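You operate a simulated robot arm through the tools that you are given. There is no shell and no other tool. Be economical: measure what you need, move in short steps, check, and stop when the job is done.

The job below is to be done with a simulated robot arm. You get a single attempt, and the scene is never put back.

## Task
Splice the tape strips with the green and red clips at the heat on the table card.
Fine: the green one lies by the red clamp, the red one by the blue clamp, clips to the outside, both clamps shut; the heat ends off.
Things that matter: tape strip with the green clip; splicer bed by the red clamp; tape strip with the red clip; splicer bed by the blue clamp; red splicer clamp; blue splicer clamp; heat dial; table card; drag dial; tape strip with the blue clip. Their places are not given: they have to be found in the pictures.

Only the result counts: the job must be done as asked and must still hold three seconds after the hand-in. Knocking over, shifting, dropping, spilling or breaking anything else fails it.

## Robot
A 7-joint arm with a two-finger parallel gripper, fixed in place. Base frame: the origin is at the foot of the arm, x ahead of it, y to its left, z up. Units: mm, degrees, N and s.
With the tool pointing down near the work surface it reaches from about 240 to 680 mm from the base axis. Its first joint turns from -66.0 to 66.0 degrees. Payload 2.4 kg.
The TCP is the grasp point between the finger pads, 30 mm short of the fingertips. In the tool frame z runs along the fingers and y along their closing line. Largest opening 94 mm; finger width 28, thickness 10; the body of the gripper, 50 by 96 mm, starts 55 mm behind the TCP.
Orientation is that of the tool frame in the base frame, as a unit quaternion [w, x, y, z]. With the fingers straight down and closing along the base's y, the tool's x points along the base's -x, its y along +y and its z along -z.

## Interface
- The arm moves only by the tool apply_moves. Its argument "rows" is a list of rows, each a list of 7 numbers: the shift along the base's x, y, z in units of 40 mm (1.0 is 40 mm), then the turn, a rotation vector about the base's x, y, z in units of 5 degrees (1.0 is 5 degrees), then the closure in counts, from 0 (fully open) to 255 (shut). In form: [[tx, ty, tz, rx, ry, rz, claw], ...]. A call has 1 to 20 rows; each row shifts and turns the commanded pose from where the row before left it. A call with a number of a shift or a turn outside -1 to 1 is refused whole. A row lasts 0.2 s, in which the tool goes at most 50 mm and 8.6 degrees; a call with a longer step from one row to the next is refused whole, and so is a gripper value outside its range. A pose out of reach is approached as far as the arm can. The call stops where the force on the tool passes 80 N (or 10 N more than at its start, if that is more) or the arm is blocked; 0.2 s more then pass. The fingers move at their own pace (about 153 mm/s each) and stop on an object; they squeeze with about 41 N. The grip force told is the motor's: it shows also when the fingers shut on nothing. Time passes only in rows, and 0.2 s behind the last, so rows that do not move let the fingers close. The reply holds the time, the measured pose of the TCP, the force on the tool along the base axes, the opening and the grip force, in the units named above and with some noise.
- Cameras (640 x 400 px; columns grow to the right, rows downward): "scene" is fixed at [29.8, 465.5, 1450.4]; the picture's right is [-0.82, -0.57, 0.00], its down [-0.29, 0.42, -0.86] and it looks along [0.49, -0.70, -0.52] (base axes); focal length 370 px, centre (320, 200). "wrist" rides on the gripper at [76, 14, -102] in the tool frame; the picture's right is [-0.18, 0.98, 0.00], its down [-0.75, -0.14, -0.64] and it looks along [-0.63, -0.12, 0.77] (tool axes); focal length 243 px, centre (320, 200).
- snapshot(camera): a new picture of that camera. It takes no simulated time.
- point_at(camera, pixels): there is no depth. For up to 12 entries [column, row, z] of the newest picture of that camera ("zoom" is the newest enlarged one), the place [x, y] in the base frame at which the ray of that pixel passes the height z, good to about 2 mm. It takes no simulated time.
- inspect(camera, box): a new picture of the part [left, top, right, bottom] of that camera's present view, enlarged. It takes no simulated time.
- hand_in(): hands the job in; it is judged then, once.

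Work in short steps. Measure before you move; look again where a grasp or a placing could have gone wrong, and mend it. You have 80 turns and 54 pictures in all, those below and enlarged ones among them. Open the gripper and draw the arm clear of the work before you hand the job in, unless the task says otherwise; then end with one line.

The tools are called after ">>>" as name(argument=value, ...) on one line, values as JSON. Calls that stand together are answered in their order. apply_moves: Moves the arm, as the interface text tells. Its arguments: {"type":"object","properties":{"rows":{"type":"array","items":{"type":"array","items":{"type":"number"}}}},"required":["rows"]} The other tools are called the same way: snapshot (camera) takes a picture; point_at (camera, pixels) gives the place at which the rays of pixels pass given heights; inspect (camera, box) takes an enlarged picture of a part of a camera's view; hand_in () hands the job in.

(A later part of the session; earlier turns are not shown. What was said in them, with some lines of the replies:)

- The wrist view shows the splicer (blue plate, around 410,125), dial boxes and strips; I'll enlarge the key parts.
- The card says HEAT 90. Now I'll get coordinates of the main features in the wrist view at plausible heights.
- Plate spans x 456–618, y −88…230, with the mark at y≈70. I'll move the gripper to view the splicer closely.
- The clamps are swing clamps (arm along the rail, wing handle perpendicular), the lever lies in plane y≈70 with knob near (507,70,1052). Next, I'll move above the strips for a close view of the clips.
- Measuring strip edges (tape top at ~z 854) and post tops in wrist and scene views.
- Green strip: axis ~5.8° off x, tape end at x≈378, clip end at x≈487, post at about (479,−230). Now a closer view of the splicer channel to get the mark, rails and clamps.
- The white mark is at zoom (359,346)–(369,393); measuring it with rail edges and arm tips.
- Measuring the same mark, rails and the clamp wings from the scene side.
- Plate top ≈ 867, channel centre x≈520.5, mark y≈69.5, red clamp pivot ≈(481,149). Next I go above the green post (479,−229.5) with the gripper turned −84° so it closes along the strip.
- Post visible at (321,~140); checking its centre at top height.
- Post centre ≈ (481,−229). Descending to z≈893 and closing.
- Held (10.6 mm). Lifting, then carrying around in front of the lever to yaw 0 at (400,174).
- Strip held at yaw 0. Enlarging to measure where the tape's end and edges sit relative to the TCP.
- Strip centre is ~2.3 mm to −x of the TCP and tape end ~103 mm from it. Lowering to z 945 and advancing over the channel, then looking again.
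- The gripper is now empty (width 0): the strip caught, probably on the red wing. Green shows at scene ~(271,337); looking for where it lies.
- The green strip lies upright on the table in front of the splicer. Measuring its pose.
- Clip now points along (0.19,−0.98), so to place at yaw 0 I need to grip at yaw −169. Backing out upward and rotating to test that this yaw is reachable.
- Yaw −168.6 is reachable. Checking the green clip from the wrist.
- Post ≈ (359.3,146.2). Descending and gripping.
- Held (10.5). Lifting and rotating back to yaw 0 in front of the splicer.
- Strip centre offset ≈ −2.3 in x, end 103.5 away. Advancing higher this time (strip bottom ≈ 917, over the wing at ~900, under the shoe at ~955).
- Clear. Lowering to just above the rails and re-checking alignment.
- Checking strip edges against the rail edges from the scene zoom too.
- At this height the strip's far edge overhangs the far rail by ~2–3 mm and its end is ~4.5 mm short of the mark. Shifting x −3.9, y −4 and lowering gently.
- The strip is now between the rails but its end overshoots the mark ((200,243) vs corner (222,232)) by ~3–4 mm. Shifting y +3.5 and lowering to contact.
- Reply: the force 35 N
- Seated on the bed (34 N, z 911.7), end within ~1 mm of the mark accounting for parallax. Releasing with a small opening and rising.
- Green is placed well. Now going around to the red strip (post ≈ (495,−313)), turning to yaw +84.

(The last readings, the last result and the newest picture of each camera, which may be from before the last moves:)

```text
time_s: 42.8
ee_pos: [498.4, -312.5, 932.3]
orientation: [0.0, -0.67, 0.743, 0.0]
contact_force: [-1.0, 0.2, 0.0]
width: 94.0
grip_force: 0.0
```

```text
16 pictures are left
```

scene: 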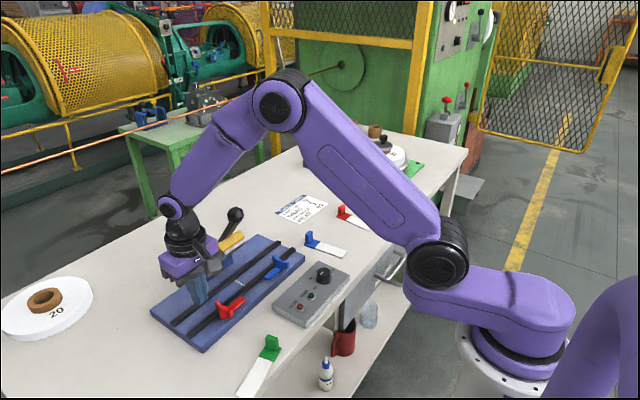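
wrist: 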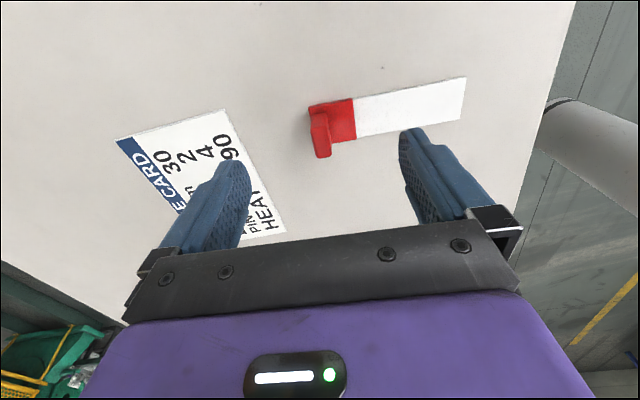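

>>> point_at(camera="wrist", pixels=[[465, 78, 854], [461, 118, 854], [352, 98, 855], [358, 140, 855], [308, 106, 855], [313, 120, 882], [329, 116, 882], [317, 158, 882], [331, 155, 882]])

```text
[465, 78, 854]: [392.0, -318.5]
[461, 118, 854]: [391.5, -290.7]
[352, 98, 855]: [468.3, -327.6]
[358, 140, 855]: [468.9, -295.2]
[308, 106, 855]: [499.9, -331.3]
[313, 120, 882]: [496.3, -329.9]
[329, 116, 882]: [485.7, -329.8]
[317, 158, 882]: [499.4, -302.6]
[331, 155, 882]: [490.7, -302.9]
```

Post ≈ (494.3,−314). Correcting, descending, gripping.

>>> apply_moves(rows=[[-0.1, -0.035, -0.48, 0, 0, 0, 0], [0, 0, -0.48, 0, 0, 0, 0], [0, 0, 0, 0, 0, 0, 0], [0, 0, 0, 0, 0, 0, 255], [0, 0, 0, 0, 0, 0, 255], [0, 0, 0, 0, 0, 0, 255]])

```text
time_s: 44.2
ee_pos: [492.7, -312.7, 890.8]
orientation: [0.0, -0.669, 0.743, 0.0]
contact_force: [-0.1, -0.3, 0.1]
width: 10.9
grip_force: 40.5
```

Held (10.9). Lifting and carrying to (400,−36) at yaw 0.

>>> apply_moves(rows=[[0, 0, 1, 0, 0, 0, 255], [0, 0, 1, 0, 0, 0, 255], [-0.29, 0.407, 0.5, 0, 0, -0.988, 255], [-0.29, 0.407, 0, 0, 0, -0.988, 255], [-0.29, 0.407, 0, 0, 0, -0.988, 255], [-0.29, 0.407, 0, 0, 0, -0.988, 255], [-0.29, 0.407, 0, 0, 0, -0.988, 255], [-0.29, 0.407, 0, 0, 0, -0.988, 255], [-0.29, 0.407, 0, 0, 0, -0.988, 255], [-0.29, 0.407, 0, 0, 0, -0.988, 255], [0, 0.407, 0, 0, 0, -0.988, 255], [0, 0.407, 0, 0, 0, -0.988, 255], [0, 0.407, 0, 0, 0, -0.988, 255], [0, 0.407, 0, 0, 0, -0.988, 255], [0, 0.407, 0, 0, 0, -0.988, 255], [0, 0.407, 0, 0, 0, -0.988, 255], [0, 0.407, 0, 0, 0, -0.988, 255], [0, 0.407, 0, 0, 0, -0.988, 255], [0, 0.407, 0, 0, 0, -0.988, 255], [0, 0, 0, 0, 0, 0, 255]])

>>> inspect(camera="wrist", box=[270, 70, 510, 220])

```text
time_s: 48.4
ee_pos: [398.1, -35.5, 992.7]
orientation: [0.0, 0.001, 1.0, 0.0]
contact_force: [0.4, 0.2, -0.5]
width: 10.6
grip_force: 41.1
```

```text
2.67 times, centred on (390, 145) of wrist
```

zoom: 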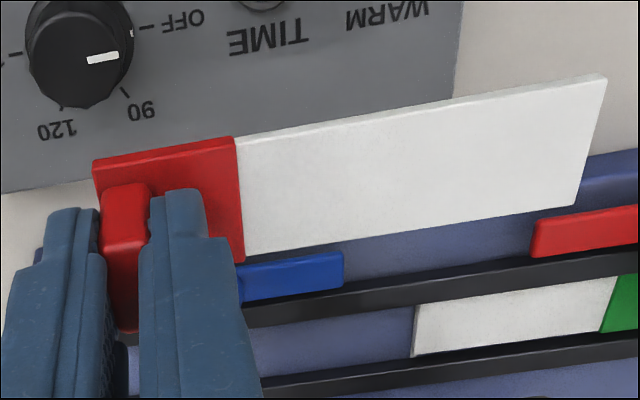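

>>> point_at(camera="zoom", pixels=[[605, 79, 952], [575, 204, 952], [420, 112, 952], [430, 227, 952], [238, 141, 952], [246, 253, 952], [415, 307, 871], [411, 356, 871], [535, 292, 871], [600, 332, 871]])

```text
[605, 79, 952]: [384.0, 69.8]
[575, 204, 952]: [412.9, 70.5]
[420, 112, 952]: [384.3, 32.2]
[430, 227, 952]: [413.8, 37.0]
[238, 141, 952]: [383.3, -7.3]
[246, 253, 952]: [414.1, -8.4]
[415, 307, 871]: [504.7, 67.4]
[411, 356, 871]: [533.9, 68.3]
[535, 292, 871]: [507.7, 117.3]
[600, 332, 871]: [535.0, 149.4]
```

Red strip centre x≈399, end y≈70; green end y≈67.8, centre ≈519. Advancing +120 in x at z 960 with y −4.5, then down to z 923 and look.

>>> apply_moves(rows=[[0, -0.1125, -0.82, 0, 0, 0, 255], [0.75, 0, 0, 0, 0, 0, 255], [0.75, 0, 0, 0, 0, 0, 255], [0.75, 0, 0, 0, 0, 0, 255], [0.75, 0, 0, 0, 0, 0, 255], [0, 0, -0.47, 0, 0, 0, 255], [0, 0, -0.45, 0, 0, 0, 255], [0, 0, 0, 0, 0, 0, 255]])

>>> inspect(camera="wrist", box=[270, 80, 510, 230])

>>> inspect(camera="scene", box=[225, 245, 285, 295])

```text
time_s: 50.2
ee_pos: [518.7, -38.7, 920.9]
orientation: [0.0, 0.0, 1.0, 0.001]
contact_force: [-0.1, -0.1, 0.0]
width: 10.9
grip_force: 40.8
```

```text
2.67 times, centred on (390, 155) of wrist
```

zoom: 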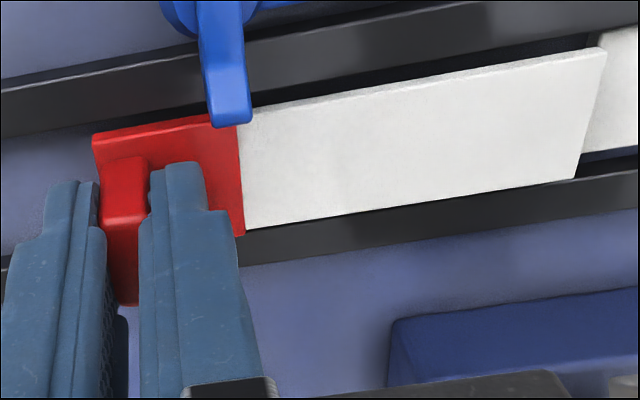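

```text
8.00 times, centred on (255, 270) of scene
```

zoom: 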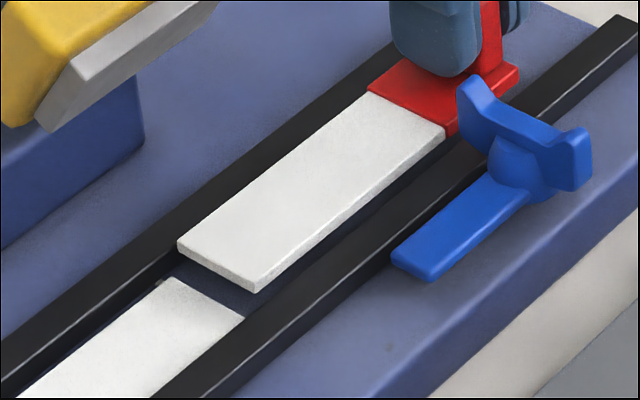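

>>> point_at(camera="zoom", pixels=[[178, 241, 882], [256, 282, 882], [168, 278, 871], [244, 318, 871], [368, 92, 882], [440, 130, 882], [176, 262, 880], [60, 356, 880], [260, 300, 880], [380, 195, 880]])

```text
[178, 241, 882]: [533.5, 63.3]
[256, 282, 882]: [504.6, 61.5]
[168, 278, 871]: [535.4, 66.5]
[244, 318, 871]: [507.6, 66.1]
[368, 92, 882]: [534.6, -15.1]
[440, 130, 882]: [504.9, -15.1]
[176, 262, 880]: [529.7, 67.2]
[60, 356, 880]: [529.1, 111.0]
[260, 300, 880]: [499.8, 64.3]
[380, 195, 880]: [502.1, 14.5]
```

Gap to green ≈ 3 mm and x is ~1.2 mm too far. Shifting x −1.2 and lowering to near the floor, then re-checking the gap.

>>> apply_moves(rows=[[-0.03, 0, 0, 0, 0, 0, 255], [0, 0, -0.12, 0, 0, 0, 255], [0, 0, -0.08, 0, 0, 0, 255], [0, 0, 0, 0, 0, 0, 255]])

>>> inspect(camera="scene", box=[225, 245, 285, 295])

```text
time_s: 51.2
ee_pos: [518.2, -38.8, 912.8]
orientation: [-0.001, 0.0, 1.0, 0.0]
contact_force: [-0.3, 0.0, -0.6]
width: 10.7
grip_force: 40.5
```

```text
8.00 times, centred on (255, 270) of scene
```

zoom: 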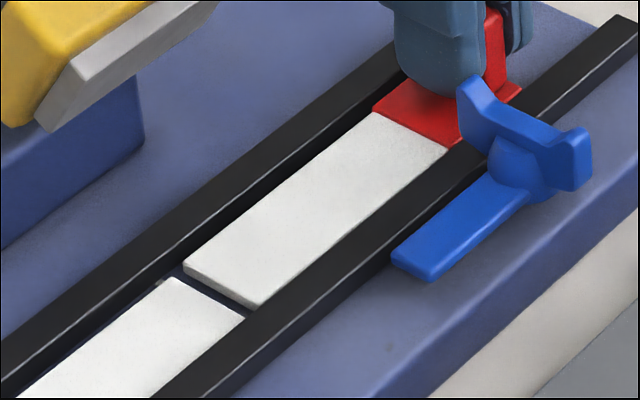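

>>> point_at(camera="zoom", pixels=[[184, 265, 873], [256, 303, 873], [171, 278, 871], [246, 319, 871], [184, 275, 869], [253, 312, 869]])

```text
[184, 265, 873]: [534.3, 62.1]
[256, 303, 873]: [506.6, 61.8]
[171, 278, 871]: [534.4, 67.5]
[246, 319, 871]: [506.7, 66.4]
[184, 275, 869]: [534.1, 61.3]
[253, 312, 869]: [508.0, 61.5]
```

Gap is ~5 mm. Moving y +4.3 then down to contact.

>>> apply_moves(rows=[[0, 0.0575, 0, 0, 0, 0, 255], [0, 0.05, 0, 0, 0, 0, 255], [0, 0, -0.05, 0, 0, 0, 255], [0, 0, 0, 0, 0, 0, 255]])

>>> inspect(camera="scene", box=[225, 245, 285, 295])

```text
time_s: 52.2
ee_pos: [518.7, -33.5, 911.2]
orientation: [0.0, 0.0, 1.0, 0.0]
contact_force: [0.9, -0.7, -0.1]
width: 10.7
grip_force: 41.3
```

```text
8.00 times, centred on (255, 270) of scene
```

zoom: 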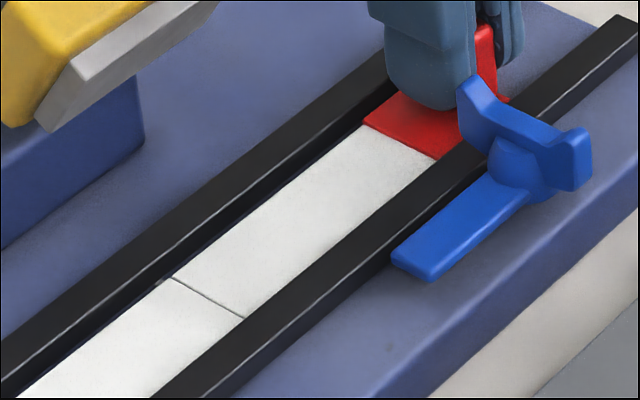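

The strips butt neatly. Lowering a bit more, releasing with a small opening and rising.

>>> apply_moves(rows=[[0, 0, -0.03, 0, 0, 0, 255], [0, 0, 0, 0, 0, 0, 255], [0, 0, 0, 0, 0, 0, 190], [0, 0, 0, 0, 0, 0, 190], [0, 0, 0.5, 0, 0, 0, 190], [0, 0, 1, 0, 0, 0, 190], [0, 0, 0.5, 0, 0, 0, 190]])

```text
time_s: 53.8
ee_pos: [519.2, -33.3, 990.7]
orientation: [0.0, -0.001, 1.0, 0.0]
contact_force: [0.0, 0.5, 0.2]
width: 24.2
grip_force: 0.1
```

Both strips placed. From here the wrist camera sits almost above the blue clamp; taking a picture to measure both clamps.

>>> snapshot(camera="wrist")

```text
10 pictures are left
```

wrist: 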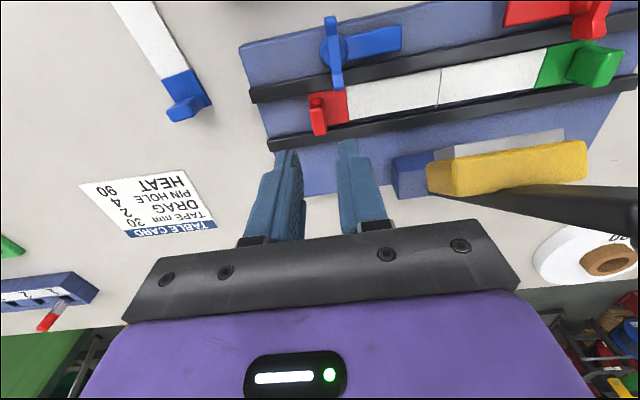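

>>> point_at(camera="wrist", pixels=[[330, 17, 900], [337, 87, 900], [334, 52, 890], [334, 52, 897], [330, 17, 893], [337, 87, 893], [328, 48, 885], [401, 38, 882], [587, 38, 900], [585, 15, 893], [400, 170, 900]])

```text
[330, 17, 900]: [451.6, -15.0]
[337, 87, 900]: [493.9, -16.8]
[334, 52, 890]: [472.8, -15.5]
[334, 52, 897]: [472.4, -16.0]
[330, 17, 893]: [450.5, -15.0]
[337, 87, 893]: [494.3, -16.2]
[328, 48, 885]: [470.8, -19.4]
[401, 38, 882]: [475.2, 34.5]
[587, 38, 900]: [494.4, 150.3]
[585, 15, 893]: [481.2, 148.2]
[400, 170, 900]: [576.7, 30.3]
```

Blue wing centre ≈ (472.8,−16), top ~900; red ≈ (473,151). To keep the camera away from the lever I'll turn to yaw ≈ +178 above the blue clamp and grip from there.

>>> apply_moves(rows=[[-0.39, 0.13, 0, 0, 0, 0, 60], [-0.39, 0.13, 0, 0, 0, 0, 60], [-0.375, 0.15, 0, 0, 0, 0.995, 60], [0, 0, 0, 0, 0, 0.995, 60], [0, 0, 0, 0, 0, 0.995, 60], [0, 0, 0, 0, 0, 0.995, 60], [0, 0, 0, 0, 0, 0.995, 60], [0, 0, 0, 0, 0, 0.995, 60], [0, 0, 0, 0, 0, 0.995, 60], [0, 0, 0, 0, 0, 0.995, 60], [0, 0, 0, 0, 0, 0.995, 60], [0, 0, 0, 0, 0, 0.995, 60], [0, 0, 0, 0, 0, 0.995, 60], [0, 0, 0, 0, 0, 0.995, 60], [0, 0, 0, 0, 0, 0.995, 60], [0, 0, 0, 0, 0, 0.995, 60], [0, 0, 0, 0, 0, 0.995, 60], [0, 0, 0, 0, 0, 0.995, 60], [0, 0, 0, 0, 0, 0.995, 60], [0, 0, 0, 0, 0, 0.995, 60]])

>>> apply_moves(rows=[[0, 0, 0, 0, 0, 0.995, 60], [0, 0, 0, 0, 0, 0.995, 60], [0, 0, 0, 0, 0, 0.995, 60], [0, 0, 0, 0, 0, 0.995, 60], [0, 0, 0, 0, 0, 0.995, 60], [0, 0, 0, 0, 0, 0.995, 60], [0, 0, 0, 0, 0, 0.995, 60], [0, 0, 0, 0, 0, 0.995, 60], [0, 0, 0, 0, 0, 0.995, 60], [0, 0, 0, 0, 0, 0.995, 60], [0, 0, 0, 0, 0, 0.995, 60], [0, 0, 0, 0, 0, 0.995, 60], [0, 0, 0, 0, 0, 0.995, 60], [0, 0, 0, 0, 0, 0.995, 60], [0, 0, 0, 0, 0, 0.995, 60], [0, 0, 0, 0, 0, 0.995, 60], [0, 0, 0, 0, 0, 0.995, 60], [0, 0, 0, 0, 0, 0.995, 60]])

```text
time_s: 58.0
ee_pos: [472.3, -18.9, 990.6]
orientation: [0.0, -0.705, 0.71, 0.0]
contact_force: [-0.1, 0.4, -0.1]
width: 71.7
grip_force: 0.0
```

```text
time_s: 61.8
ee_pos: [472.4, -17.8, 990.1]
orientation: [-0.001, 1.0, -0.009, 0.0]
contact_force: [-0.3, -0.1, 0.0]
width: 71.9
grip_force: 0.1
```

Yaw 179 reached. Descending to z≈920 over the wing and closing.

>>> apply_moves(rows=[[0.01, 0.04, -0.9, 0, 0, 0, 60], [0, 0, -0.85, 0, 0, 0, 60], [0, 0, 0, 0, 0, 0, 60], [0, 0, 0, 0, 0, 0, 255], [0, 0, 0, 0, 0, 0, 255], [0, 0, 0, 0, 0, 0, 255]])

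```text
time_s: 63.2
ee_pos: [471.2, -14.4, 918.1]
orientation: [0.0, 1.0, -0.008, 0.0]
contact_force: [0.3, 23.4, -10.4]
width: 7.7
grip_force: 42.0
```

Wing gripped (7.7 mm). Turning −30° first to check the torque.

>>> apply_moves(rows=[[0, 0.03, 0, 0, 0, 0, 255], [0, 0, 0, 0, 0, -1, 255], [0, 0, 0, 0, 0, -1, 255], [0, 0, 0, 0, 0, -1, 255], [0, 0, 0, 0, 0, -1, 255], [0, 0, 0, 0, 0, -1, 255], [0, 0, 0, 0, 0, -1, 255]])

```text
time_s: 64.8
ee_pos: [472.5, -13.5, 918.9]
orientation: [0.002, 0.964, -0.266, -0.001]
contact_force: [0.3, 27.9, -33.2]
width: 7.8
grip_force: 42.0
```

Turning fine. Continuing.

>>> apply_moves(rows=[[0, 0.03, 0, 0, 0, -1, 255], [0, 0, 0, 0, 0, -1, 255], [0, 0, 0, 0, 0, -1, 255], [0, 0, 0, 0, 0, -1, 255], [0, 0, 0, 0, 0, -1, 255], [0, 0, 0, 0, 0, -1, 255]])

```text
time_s: 66.2
ee_pos: [474.4, -11.9, 919.4]
orientation: [0.0, 0.861, -0.508, 0.0]
contact_force: [5.1, 26.1, -26.6]
width: 7.8
grip_force: 41.6
```

>>> apply_moves(rows=[[0, 0, 0, 0, 0, -1, 255], [0, 0, 0, 0, 0, -1, 255], [0, 0, 0, 0, 0, -1, 255], [0, 0, 0, 0, 0, -1, 255], [0, 0, 0, 0, 0, -1, 255], [0, 0, 0, 0, 0, -1, 255], [0, 0, 0, 0, 0, 0, 255]])

>>> inspect(camera="scene", box=[200, 230, 310, 320])

```text
time_s: 67.8
ee_pos: [475.1, -12.3, 919.6]
orientation: [0.002, -0.702, 0.712, -0.002]
contact_force: [22.2, 25.1, -18.0]
width: 7.4
grip_force: 41.5
```

```text
4.44 times, centred on (255, 275) of scene
```

zoom: 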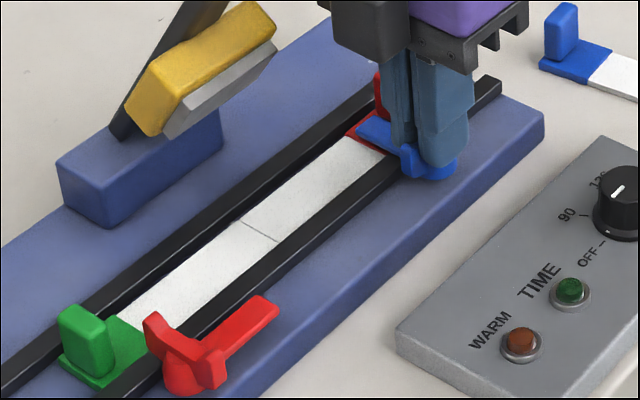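

Blue clamp is shut. Releasing, rising, and travelling in front of the lever to the red clamp while unwinding to yaw −180.

>>> apply_moves(rows=[[0, 0, 0, 0, 0, 0, 60], [0, 0, 0, 0, 0, 0, 60], [0, 0, 0.9, 0, 0, 0, 60], [0, 0, 0.9, 0, 0, 0, 60], [-0.95, 0, 0, 0, 0, 0, 60], [-0.95, 0, 0, 0, 0, 0, 60], [0, 0.291, 0, 0, 0, -0.995, 60], [0, 0.291, 0, 0, 0, -0.995, 60], [0, 0.291, 0, 0, 0, -0.995, 60], [0, 0.291, 0, 0, 0, -0.995, 60], [0, 0.291, 0, 0, 0, -0.995, 60], [0, 0.291, 0, 0, 0, -0.995, 60], [0, 0.291, 0, 0, 0, -0.995, 60], [0, 0.291, 0, 0, 0, -0.995, 60], [0, 0.291, 0, 0, 0, -0.995, 60], [0, 0.291, 0, 0, 0, -0.995, 60], [0, 0.291, 0, 0, 0, -0.995, 60], [0, 0.291, 0, 0, 0, -0.995, 60], [0, 0.291, 0, 0, 0, -0.995, 60], [0, 0.291, 0, 0, 0, -0.995, 60]])

>>> apply_moves(rows=[[0, 0, 0, 0, 0, -0.995, 60], [0, 0, 0, 0, 0, -0.995, 60], [0, 0, 0, 0, 0, -0.995, 60], [0, 0, 0, 0, 0, -0.995, 60], [0, 0, 0, 0, 0, -0.995, 60], [0, 0, 0, 0, 0, -0.995, 60], [0, 0, 0, 0, 0, -0.995, 60], [0, 0, 0, 0, 0, -0.995, 60], [0, 0, 0, 0, 0, -0.995, 60], [0, 0, 0, 0, 0, -0.995, 60], [0, 0, 0, 0, 0, -0.995, 60], [0, 0, 0, 0, 0, -0.995, 60], [0, 0, 0, 0, 0, -0.995, 60], [0, 0, 0, 0, 0, -0.995, 60], [0, 0, 0, 0, 0, -0.995, 60], [0, 0, 0, 0, 0, -0.995, 60], [0, 0, 0, 0, 0, -0.995, 60], [0, 0, 0, 0, 0, -0.995, 60], [0, 0, 0, 0, 0, -0.995, 60], [0, 0, 0, 0, 0, -0.995, 60]])

>>> apply_moves(rows=[[0, 0, 0, 0, 0, -0.995, 60], [0, 0, 0, 0, 0, -0.995, 60], [0, 0, 0, 0, 0, -0.995, 60], [0, 0, 0, 0, 0, -0.995, 60], [0, 0, 0, 0, 0, -0.995, 60], [0, 0, 0, 0, 0, -0.995, 60], [0, 0, 0, 0, 0, -0.995, 60], [0, 0, 0, 0, 0, -0.995, 60], [0, 0, 0, 0, 0, -0.995, 60], [0, 0, 0, 0, 0, -0.995, 60], [0, 0, 0, 0, 0, -0.995, 60], [0, 0, 0, 0, 0, -0.995, 60], [0, 0, 0, 0, 0, -0.995, 60], [0, 0, 0, 0, 0, -0.995, 60], [0, 0, 0, 0, 0, -0.995, 60], [0, 0, 0, 0, 0, -0.995, 60], [0, 0, 0, 0, 0, -0.995, 60], [0, 0, 0, 0, 0, -0.995, 60], [0, 0, 0, 0, 0, -0.995, 60], [0, 0, 0, 0, 0, -0.995, 60]])

```text
time_s: 72.0
ee_pos: [395.2, 148.9, 991.6]
orientation: [0.0, -0.167, 0.986, 0.0]
contact_force: [1.2, 0.2, 0.0]
width: 71.8
grip_force: 0.0
```

```text
time_s: 76.2
ee_pos: [396.1, 148.5, 992.3]
orientation: [0.0, 0.644, 0.765, 0.001]
contact_force: [-0.7, 0.7, -0.3]
width: 71.7
grip_force: 0.0
```

```text
time_s: 80.4
ee_pos: [397.1, 122.2, 991.5]
orientation: [-0.01, 0.999, 0.053, 0.0]
contact_force: [-0.1, 0.4, -0.6]
width: 71.9
grip_force: 0.1
out of reach, approached as far as the arm can: row 18, 19, 20
```

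Yaw limited to about −174 here. Backing to −174 and moving over the red wing (473,150).

>>> apply_moves(rows=[[0, 0, 0, 0, 0, 0.8, 60], [0, 0, 0, 0, 0, 0.8, 60], [0.65, 0, 0, 0, 0, 0, 60], [0.65, 0, 0, 0, 0, 0, 60], [0.63, 0.02, 0, 0, 0, -0.4, 60], [0, 0, 0, 0, 0, 0, 60]])

```text
time_s: 81.8
ee_pos: [469.2, 129.1, 990.4]
orientation: [-0.011, 0.994, 0.109, -0.005]
contact_force: [-29.5, 28.7, -1.7]
width: 68.4
grip_force: 0.0
```

Contact near the lever knob because the arm sagged to y 129. Backing straight out and easing the yaw.

>>> apply_moves(rows=[[-0.5, 0, 0, 0, 0, 0, 60], [-0.8, 0, 0, 0, 0, 0, 60], [-0.7, 0, 0, 0, 0, 0.8, 60], [0, 0, 0, 0, 0, 0.8, 60], [0, 0, 0, 0, 0, 0, 60]])

>>> snapshot(camera="scene")

```text
time_s: 83.0
ee_pos: [392.3, 123.5, 990.8]
orientation: [-0.01, 0.985, 0.175, 0.0]
contact_force: [-0.5, 0.1, -0.1]
width: 71.8
grip_force: 0.0
```

```text
8 pictures are left
```

scene: 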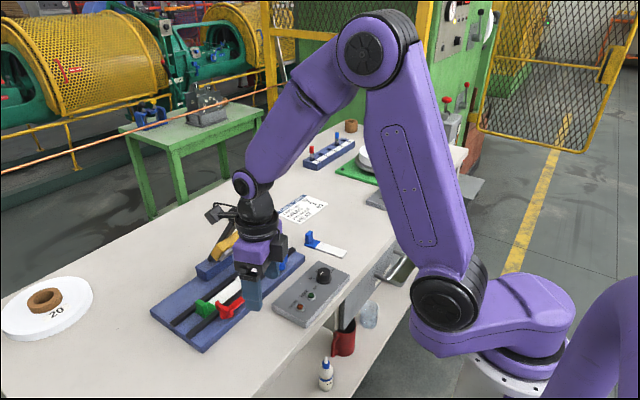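

Commanded pose had been reset to where it got stuck (yaw now −160, y 123). I'll move to y 150 first, then over the wing, keeping yaw −160; closing will swing the wing in the right direction anyway.

>>> apply_moves(rows=[[0, 0.67, 0, 0, 0, 0, 60], [0, 0, 0, 0, 0, 0, 60], [0.7, 0, 0, 0, 0, 0, 60], [0.7, 0, 0, 0, 0, 0, 60], [0.62, 0, 0, 0, 0, 0, 60], [0, 0, 0, 0, 0, 0, 60]])

```text
time_s: 84.4
ee_pos: [475.5, 150.8, 989.9]
orientation: [-0.009, 0.985, 0.175, -0.001]
contact_force: [0.5, 0.8, -1.2]
width: 72.0
grip_force: 0.1
```

Positioned. Descending and closing on the red wing.

>>> apply_moves(rows=[[-0.04, 0, -0.9, 0, 0, 0, 60], [0, 0, -0.86, 0, 0, 0, 60], [0, 0, 0, 0, 0, 0, 60], [0, 0, 0, 0, 0, 0, 255], [0, 0, 0, 0, 0, 0, 255], [0, 0, 0, 0, 0, 0, 255]])

```text
time_s: 85.8
ee_pos: [468.7, 153.5, 920.0]
orientation: [-0.01, 0.984, 0.176, -0.003]
contact_force: [-10.9, 16.9, -2.3]
width: 8.2
grip_force: 42.0
```

Gripped and aligned (8.2 mm). Turning +35°.

>>> apply_moves(rows=[[0, 0.03, 0, 0, 0, 1, 255], [0, 0, 0, 0, 0, 1, 255], [0, 0, 0, 0, 0, 1, 255], [0, 0, 0, 0, 0, 1, 255], [0, 0, 0, 0, 0, 1, 255], [0, 0, 0, 0, 0, 1, 255], [0, 0, 0, 0, 0, 1, 255]])

```text
time_s: 87.4
ee_pos: [471.1, 150.0, 921.7]
orientation: [-0.008, 0.887, 0.462, -0.003]
contact_force: [-12.3, -5.0, 21.2]
width: 8.0
grip_force: 42.4
```

>>> apply_moves(rows=[[0, 0, 0, 0, 0, 1, 255], [0, 0, 0, 0, 0, 1, 255], [0, 0, 0, 0, 0, 1, 255], [0, 0, 0, 0, 0, 1, 255], [0, 0, 0, 0, 0, 1, 255], [0, 0, 0, 0, 0, 1, 255], [0, 0, 0, 0, 0, 0.9, 255], [0, 0, 0, 0, 0, 0, 255]])

>>> inspect(camera="scene", box=[180, 230, 300, 320])

```text
time_s: 89.2
ee_pos: [475.1, 149.3, 920.1]
orientation: [-0.005, 0.711, 0.703, -0.003]
contact_force: [20.1, -21.8, 8.9]
width: 8.1
grip_force: 41.9
```

```text
4.44 times, centred on (240, 275) of scene
```

zoom: 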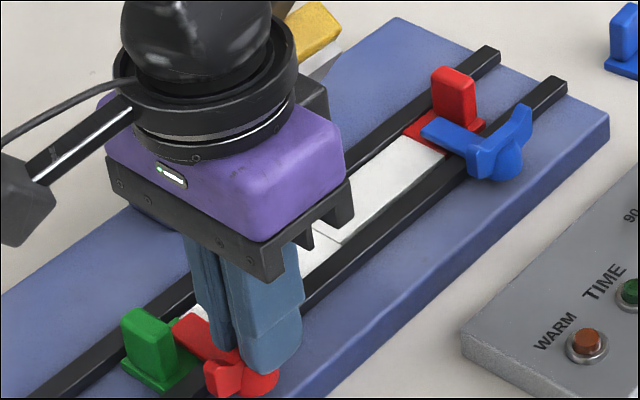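

Both clamps are shut. Releasing and going to view the heat dial from above.

>>> apply_moves(rows=[[0, 0, 0, 0, 0, 0, 60], [0, 0, 0, 0, 0, 0, 60], [0, 0, 0.9, 0, 0, 0, 60], [0, 0, 0.9, 0, 0, 0, 60], [-0.95, 0, 0, 0, 0, 0, 60], [-0.95, 0, 0, 0, 0, 0, 60], [0, -0.375, 0, 0, 0, 1, 60], [0, -0.375, 0, 0, 0, 1, 60], [0, -0.375, 0, 0, 0, 1, 60], [0, -0.375, 0, 0, 0, 1, 60], [0, -0.375, 0, 0, 0, 1, 60], [0, -0.375, 0, 0, 0, 1, 60], [0, -0.375, 0, 0, 0, 1, 60], [0, -0.375, 0, 0, 0, 1, 60], [0, -0.375, 0, 0, 0, 1, 60], [0, -0.375, 0, 0, 0, 1, 60], [0, -0.375, 0, 0, 0, 1, 60], [0, -0.375, 0, 0, 0, 1, 60], [0, -0.375, 0, 0, 0, 1, 60], [0, -0.375, 0, 0, 0, 1, 60]])

>>> apply_moves(rows=[[0, 0, -0.2, 0, 0, 1, 60], [0, 0, -0.2, 0, 0, 1, 60], [0, 0, -0.2, 0, 0, 1, 60], [0, 0, -0.2, 0, 0, 1, 60], [0, 0, 0, 0, 0, 0, 60]])

>>> inspect(camera="wrist", box=[260, 30, 420, 130])

```text
time_s: 93.4
ee_pos: [395.5, -58.2, 992.8]
orientation: [-0.001, 0.176, 0.984, -0.009]
contact_force: [0.2, -0.5, -0.1]
width: 71.8
grip_force: 0.0
```

```text
time_s: 94.6
ee_pos: [396.4, -58.3, 960.4]
orientation: [-0.001, 0.003, 1.0, -0.01]
contact_force: [-0.2, -0.8, 0.3]
width: 72.3
grip_force: 0.2
```

```text
4.00 times, centred on (340, 80) of wrist
```

zoom: 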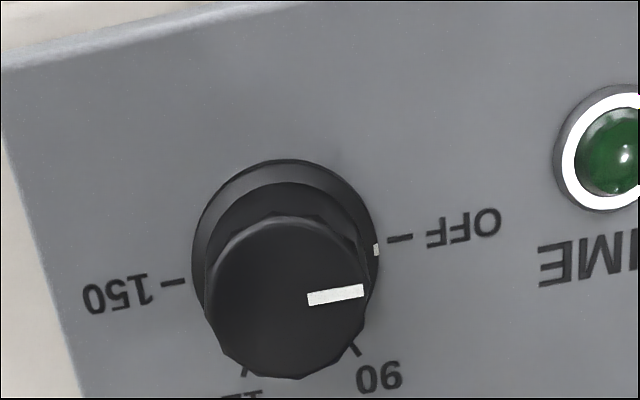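

OFF points +y, 150 −y, with 90 and 120 on the +x side (60°/120°), so 90 is a −60° turn. Measuring knob centre and ticks.

>>> point_at(camera="zoom", pixels=[[286, 260, 870], [398, 238, 870], [173, 283, 870], [355, 350, 870], [246, 371, 870], [287, 297, 895], [287, 297, 900], [205, 297, 895], [370, 297, 895], [287, 222, 895], [287, 376, 895], [364, 290, 895]])

>>> point_at(camera="scene", pixels=[[323, 270, 890], [323, 270, 895], [323, 270, 900], [323, 270, 905]])

```text
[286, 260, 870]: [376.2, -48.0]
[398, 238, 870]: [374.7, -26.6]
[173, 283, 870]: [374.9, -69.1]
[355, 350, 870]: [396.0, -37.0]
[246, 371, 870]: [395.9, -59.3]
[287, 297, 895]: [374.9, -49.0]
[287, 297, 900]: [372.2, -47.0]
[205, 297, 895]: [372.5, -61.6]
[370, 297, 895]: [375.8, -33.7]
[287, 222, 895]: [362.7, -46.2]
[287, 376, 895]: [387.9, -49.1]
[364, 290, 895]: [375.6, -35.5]
```

```text
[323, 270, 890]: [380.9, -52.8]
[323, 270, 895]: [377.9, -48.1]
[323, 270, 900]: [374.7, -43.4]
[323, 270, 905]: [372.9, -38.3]
```

Knob centre ≈ (375,−48), top ≈ 895, Ø28. Descending and gripping it.

>>> apply_moves(rows=[[-0.535, 0.257, 0, 0, 0, 0, 60], [0, 0, -0.65, 0, 0, 0, 60], [0, 0, -0.63, 0, 0, 0, 60], [0, 0, 0, 0, 0, 0, 60], [0, 0, 0, 0, 0, 0, 255], [0, 0, 0, 0, 0, 0, 255], [0, 0, 0, 0, 0, 0, 255]])

```text
time_s: 96.2
ee_pos: [375.1, -46.4, 907.3]
orientation: [-0.001, 0.003, 1.0, -0.01]
contact_force: [1.3, 7.8, -14.5]
width: 28.7
grip_force: 45.0
```

Knob held (28.7 mm). Turning −60°.

>>> apply_moves(rows=[[0, 0, 0, 0, 0, -1, 255], [0, 0, 0, 0, 0, -1, 255], [0, 0, 0, 0, 0, -1, 255], [0, 0, 0, 0, 0, -1, 255], [0, 0, 0, 0, 0, -1, 255], [0, 0, 0, 0, 0, -1, 255], [0, 0, 0, 0, 0, -1, 255], [0, 0, 0, 0, 0, -1, 255], [0, 0, 0, 0, 0, -1, 255], [0, 0, 0, 0, 0, -1, 255], [0, 0, 0, 0, 0, -1, 255], [0, 0, 0, 0, 0, -1, 255], [0, 0, 0, 0, 0, 0, 255]])

```text
time_s: 99.0
ee_pos: [377.5, -45.9, 908.0]
orientation: [-0.003, 0.502, 0.865, -0.006]
contact_force: [25.9, 30.8, -12.4]
width: 28.8
grip_force: 44.6
```

Turned 60°. Releasing, rising, and checking the pointer and lamps.

>>> apply_moves(rows=[[0, 0, 0, 0, 0, 0, 60], [0, 0, 0, 0, 0, 0, 60], [0, 0, 0.65, 0, 0, 0, 60], [0, 0, 0.63, 0, 0, 0, 60], [0.05, 0, 0, 0, 0, 1, 60], [0.05, 0, 0, 0, 0, 1, 60], [0.05, 0, 0, 0, 0, 1, 60], [0.05, 0, 0, 0, 0, 1, 60], [0.05, 0, 0, 0, 0, 1, 60], [0.05, 0, 0, 0, 0, 1, 60], [0.05, 0, 0, 0, 0, 1, 60], [0.05, 0, 0, 0, 0, 1, 60], [0.05, 0, 0, 0, 0, 1, 60], [0.05, 0, 0, 0, 0, 1, 60], [0, 0, 0, 0, 0, 1, 60], [0, 0, 0, 0, 0, 1, 60]])

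>>> inspect(camera="wrist", box=[270, 10, 470, 135])

```text
time_s: 102.4
ee_pos: [394.3, -48.0, 961.4]
orientation: [-0.001, 0.003, 1.0, -0.01]
contact_force: [0.9, -0.3, -0.3]
width: 71.8
grip_force: 0.0
```

```text
3.20 times, centred on (370, 72) of wrist
```

zoom: 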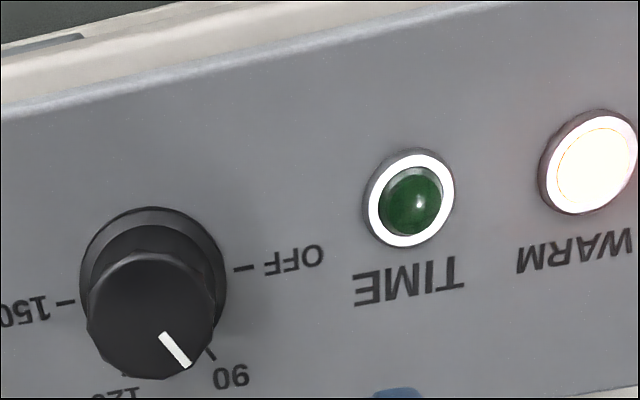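

Pointer is on 90 and WARM is lit. Now going to the lever knob (~(507,69,1052)) with fingers open, straddling it from the front.

>>> apply_moves(rows=[[0, 0.73, 0.61, 0, 0, 0, 0], [0, 0.73, 0.61, 0, 0, 0, 0], [0, 0.73, 0.61, 0, 0, 0, 0], [0, 0.73, 0.61, 0, 0, 0, 0], [0.94, 0, 0, 0, 0, 0, 0], [0.94, 0, 0, 0, 0, 0, 0], [0.9, 0, 0, 0, 0, 0, 0], [0, 0, 0, 0, 0, 0, 0]])

>>> snapshot(camera="wrist")

```text
time_s: 104.2
ee_pos: [506.6, 69.5, 1056.6]
orientation: [-0.002, 0.003, 1.0, -0.01]
contact_force: [0.5, -0.6, 1.2]
width: 94.1
grip_force: 0.0
```

```text
4 pictures are left
```

wrist: 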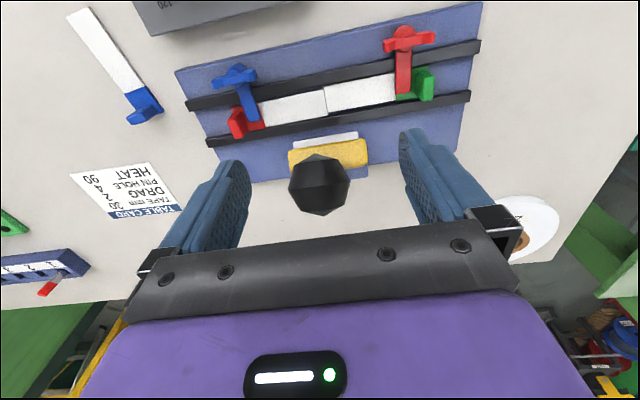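

The knob at (320,184) lies between the fingers and the ray agrees with (507,69,1052). Closing on it.

>>> apply_moves(rows=[[0, 0, 0, 0, 0, 0, 255], [0, 0, 0, 0, 0, 0, 255], [0, 0, 0, 0, 0, 0, 255]])

```text
time_s: 105.0
ee_pos: [504.4, 71.2, 1058.7]
orientation: [0.0, 0.004, 1.0, -0.009]
contact_force: [1.7, -1.9, 0.4]
width: 32.9
grip_force: 44.6
```

Knob held (32.9 mm). Following its arc about the hinge (617,884), first 21°.

>>> apply_moves(rows=[[-0.245, -0.01, -0.18, 0, 0, 0, 255], [-0.245, 0, -0.185, 0, 0, 0, 255], [-0.22, 0, -0.21, 0, 0, 0, 255], [-0.225, 0, -0.21, 0, 0, 0, 255], [-0.195, 0, -0.235, 0, 0, 0, 255], [-0.195, 0, -0.24, 0, 0, 0, 255]])

```text
time_s: 106.4
ee_pos: [454.1, 69.8, 1008.5]
orientation: [0.002, 0.003, 1.0, -0.009]
contact_force: [12.4, 11.1, 1.2]
width: 33.5
grip_force: 44.8
```

Forces are small; continuing the arc down.

>>> apply_moves(rows=[[-0.165, 0, -0.26, 0, 0, 0, 255], [-0.165, 0, -0.26, 0, 0, 0, 255], [-0.13, 0, -0.275, 0, 0, 0, 255], [-0.135, 0, -0.275, 0, 0, 0, 255], [-0.1, 0, -0.29, 0, 0, 0, 255], [-0.095, 0, -0.29, 0, 0, 0, 255]])

```text
time_s: 107.8
ee_pos: [426.3, 69.2, 941.8]
orientation: [0.008, 0.005, 1.0, -0.008]
contact_force: [28.1, 9.5, 4.0]
width: 33.9
grip_force: 44.7
```

>>> apply_moves(rows=[[0, 0, -0.2, 0, 0, 0, 255], [0, 0, -0.2, 0, 0, 0, 255], [0, 0, -0.2, 0, 0, 0, 255], [0, 0, 0, 0, 0, 0, 255]])

>>> inspect(camera="scene", box=[180, 210, 340, 330])

```text
time_s: 108.8
ee_pos: [423.9, 70.6, 917.2]
orientation: [0.003, 0.003, 1.0, -0.009]
contact_force: [15.6, 8.7, 5.8]
width: 33.2
grip_force: 44.7
```

```text
3.33 times, centred on (260, 270) of scene
```

zoom: 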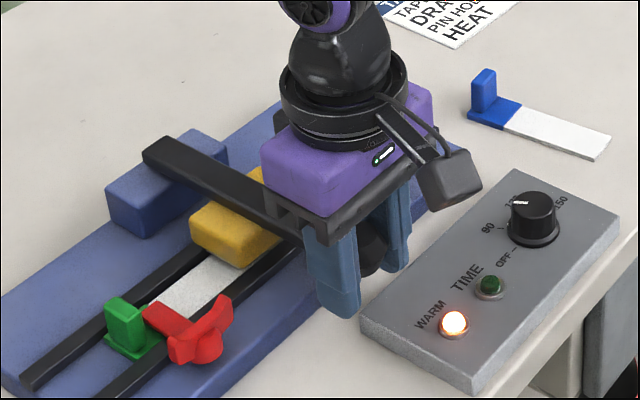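

Shoe is just above the tape; TIME not lit. Pressing further down gently.

>>> apply_moves(rows=[[0, 0, -0.1, 0, 0, 0, 255], [0, 0, -0.1, 0, 0, 0, 255], [0, 0, -0.08, 0, 0, 0, 255], [0, 0, 0, 0, 0, 0, 255]])

```text
time_s: 109.8
ee_pos: [424.9, 69.6, 906.6]
orientation: [0.003, 0.003, 1.0, -0.009]
contact_force: [10.1, 15.4, 36.0]
width: 33.5
grip_force: 45.3
```

Contact force 36 N: the shoe is pressing. Holding a few seconds and checking the TIME lamp.

>>> apply_moves(rows=[[0, 0, -0.02, 0, 0, 0, 255], [0, 0, 0, 0, 0, 0, 255], [0, 0, 0, 0, 0, 0, 255], [0, 0, 0, 0, 0, 0, 255], [0, 0, 0, 0, 0, 0, 255], [0, 0, 0, 0, 0, 0, 255], [0, 0, 0, 0, 0, 0, 255], [0, 0, 0, 0, 0, 0, 255], [0, 0, 0, 0, 0, 0, 255], [0, 0, 0, 0, 0, 0, 255], [0, 0, 0, 0, 0, 0, 255], [0, 0, 0, 0, 0, 0, 255], [0, 0, 0, 0, 0, 0, 255], [0, 0, 0, 0, 0, 0, 255], [0, 0, 0, 0, 0, 0, 255], [0, 0, 0, 0, 0, 0, 255], [0, 0, 0, 0, 0, 0, 255], [0, 0, 0, 0, 0, 0, 255], [0, 0, 0, 0, 0, 0, 255], [0, 0, 0, 0, 0, 0, 255]])

>>> inspect(camera="scene", box=[180, 210, 340, 330])

```text
time_s: 114.0
ee_pos: [422.8, 70.6, 905.7]
orientation: [0.003, 0.002, 1.0, -0.009]
contact_force: [8.9, 24.6, 32.7]
width: 33.3
grip_force: 45.1
```

```text
3.33 times, centred on (260, 270) of scene
```

zoom: 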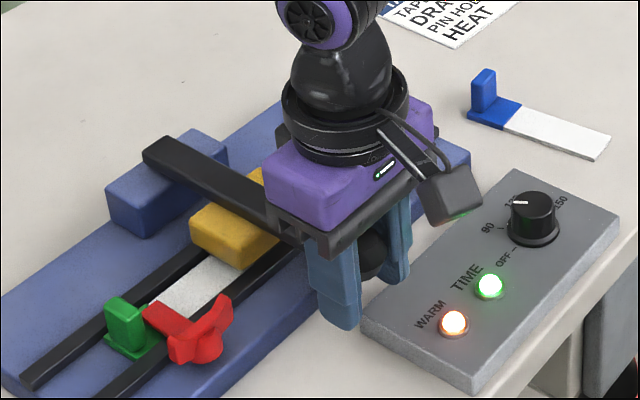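

TIME is now lit. Holding 2 s more to see whether it stays lit (time reached) or goes out.

>>> apply_moves(rows=[[0, 0, 0, 0, 0, 0, 255], [0, 0, 0, 0, 0, 0, 255], [0, 0, 0, 0, 0, 0, 255], [0, 0, 0, 0, 0, 0, 255], [0, 0, 0, 0, 0, 0, 255], [0, 0, 0, 0, 0, 0, 255], [0, 0, 0, 0, 0, 0, 255], [0, 0, 0, 0, 0, 0, 255], [0, 0, 0, 0, 0, 0, 255], [0, 0, 0, 0, 0, 0, 255]])

>>> inspect(camera="scene", box=[270, 240, 350, 320])

```text
time_s: 116.2
ee_pos: [422.3, 69.9, 905.3]
orientation: [0.003, 0.002, 1.0, -0.008]
contact_force: [8.9, 25.1, 29.4]
width: 33.3
grip_force: 45.2
```

```text
5.00 times, centred on (310, 280) of scene
```

zoom: 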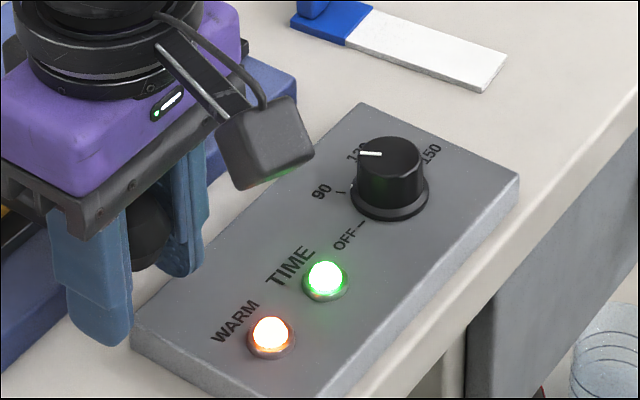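

TIME stays lit, so the dwell is reached. Raising the lever back along the same arc.

>>> apply_moves(rows=[[0, 0, 0.15, 0, 0, 0, 255], [0, 0, 0.15, 0, 0, 0, 255], [0, 0, 0.3, 0, 0, 0, 255], [0, 0, 0.3, 0, 0, 0, 255], [0.095, 0, 0.29, 0, 0, 0, 255], [0.1, 0, 0.29, 0, 0, 0, 255], [0.135, 0, 0.275, 0, 0, 0, 255], [0.13, 0, 0.275, 0, 0, 0, 255], [0.165, 0, 0.26, 0, 0, 0, 255], [0.165, 0, 0.26, 0, 0, 0, 255], [0.195, 0, 0.24, 0, 0, 0, 255], [0.195, 0, 0.235, 0, 0, 0, 255], [0.225, 0, 0.21, 0, 0, 0, 255], [0.22, 0, 0.21, 0, 0, 0, 255], [0.245, 0, 0.185, 0, 0, 0, 255], [0.245, 0, 0.18, 0, 0, 0, 255], [0, 0, 0, 0, 0, 0, 255]])

```text
time_s: 119.8
ee_pos: [505.5, 69.9, 1055.7]
orientation: [-0.005, 0.003, 1.0, -0.009]
contact_force: [-18.4, 21.1, -11.3]
width: 33.3
grip_force: 45.0
```

Releasing the lever and returning over the heat dial.

>>> apply_moves(rows=[[0, 0, 0, 0, 0, 0, 0], [0, 0, 0, 0, 0, 0, 0], [0, 0, 0, 0, 0, 0, 0], [-0.93, 0, 0, 0, 0, 0, 0], [-0.93, 0, 0, 0, 0, 0, 0], [-0.94, 0, 0, 0, 0, 0, 60], [0, -0.73, -0.61, 0, 0, 0, 60], [0, -0.73, -0.61, 0, 0, 0, 60], [0, -0.73, -0.61, 0, 0, 0, 60], [0, -0.73, -0.61, 0, 0, 0, 60], [-0.45, 0, 0, 0, 0, 0, 60], [0, 0, 0, 0, 0, 0, 60]])

```text
time_s: 122.4
ee_pos: [377.2, -48.3, 961.1]
orientation: [-0.002, 0.004, 1.0, -0.01]
contact_force: [0.3, 0.0, 0.3]
width: 72.1
grip_force: 0.1
```

Above the dial (377,−48). Small correction, then down and grip.

>>> apply_moves(rows=[[-0.04, 0.01, -0.65, 0, 0, 0, 60], [0, 0, -0.66, 0, 0, 0, 60], [0, 0, 0, 0, 0, 0, 60], [0, 0, 0, 0, 0, 0, 255], [0, 0, 0, 0, 0, 0, 255], [0, 0, 0, 0, 0, 0, 255]])

>>> apply_moves(rows=[[0, 0, 0, 0, 0, 1, 255], [0, 0, 0, 0, 0, 1, 255], [0, 0, 0, 0, 0, 1, 255], [0, 0, 0, 0, 0, 1, 255], [0, 0, 0, 0, 0, 1, 255], [0, 0, 0, 0, 0, 1, 255], [0, 0, 0, 0, 0, 1, 255], [0, 0, 0, 0, 0, 1, 255], [0, 0, 0, 0, 0, 1, 255], [0, 0, 0, 0, 0, 1, 255], [0, 0, 0, 0, 0, 1, 255], [0, 0, 0, 0, 0, 1, 255], [0, 0, 0, 0, 0, 0.2, 255], [0, 0, 0, 0, 0, 0, 255]])

```text
time_s: 123.8
ee_pos: [376.0, -46.6, 908.3]
orientation: [-0.002, 0.003, 1.0, -0.009]
contact_force: [1.0, 17.6, -13.8]
width: 28.4
grip_force: 44.8
```

```text
time_s: 126.8
ee_pos: [375.2, -48.5, 907.8]
orientation: [0.006, -0.504, 0.864, -0.01]
contact_force: [13.6, -28.9, 11.8]
width: 28.4
grip_force: 44.5
```

Turned back to OFF. Releasing, rising and drawing the arm clear, then a last check picture.

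>>> apply_moves(rows=[[0, 0, 0, 0, 0, 0, 60], [0, 0, 0, 0, 0, 0, 60], [0, 0, 0.65, 0, 0, 0, 60], [0, 0, 0.9, 0, 0, 0, 60], [0, 0, 0.9, 0, 0, 0, 60], [0, 0, 0.9, 0, 0, 0, 60], [0.3, -1, 0.3, 0, 0, 0, 0], [0.3, -1, 0.3, 0, 0, 0, 0], [0.2, -1, 0.3, 0, 0, 0, 0], [0.2, -1, 0.3, 0, 0, 0, 0], [0, -1, 0, 0, 0, 0, 0], [0, 0, 0, 0, 0, 0, 0]])

>>> inspect(camera="scene", box=[150, 190, 360, 350])

```text
time_s: 129.4
ee_pos: [415.1, -250.6, 1090.9]
orientation: [0.004, -0.505, 0.863, -0.009]
contact_force: [0.1, -0.1, 0.4]
width: 93.9
grip_force: 0.0
```

```text
2.50 times, centred on (255, 270) of scene
```

zoom: 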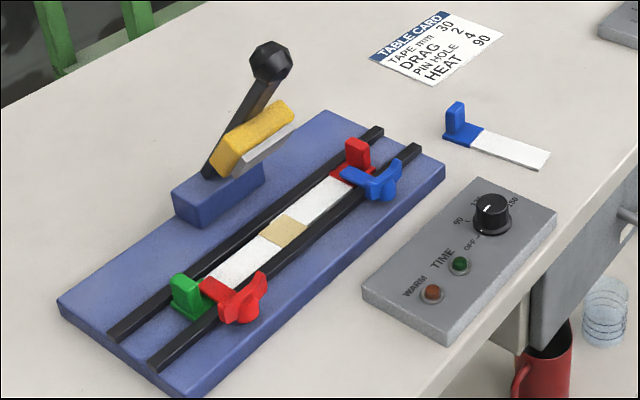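

The final picture shows a beige splice patch at the joint. Both clamps are shut, the lever is up and the WARM and TIME lamps are off. Handing in.

>>> hand_in()

```text
The job is handed in.
```

The green and red strips are spliced at heat 90, the green one by the red clamp and the red one by the blue, with clips outside, both clamps shut and the heat off; on the way I dropped the green strip once onto the table and bumped the lever knob once, and the last picture shows nothing out of place.
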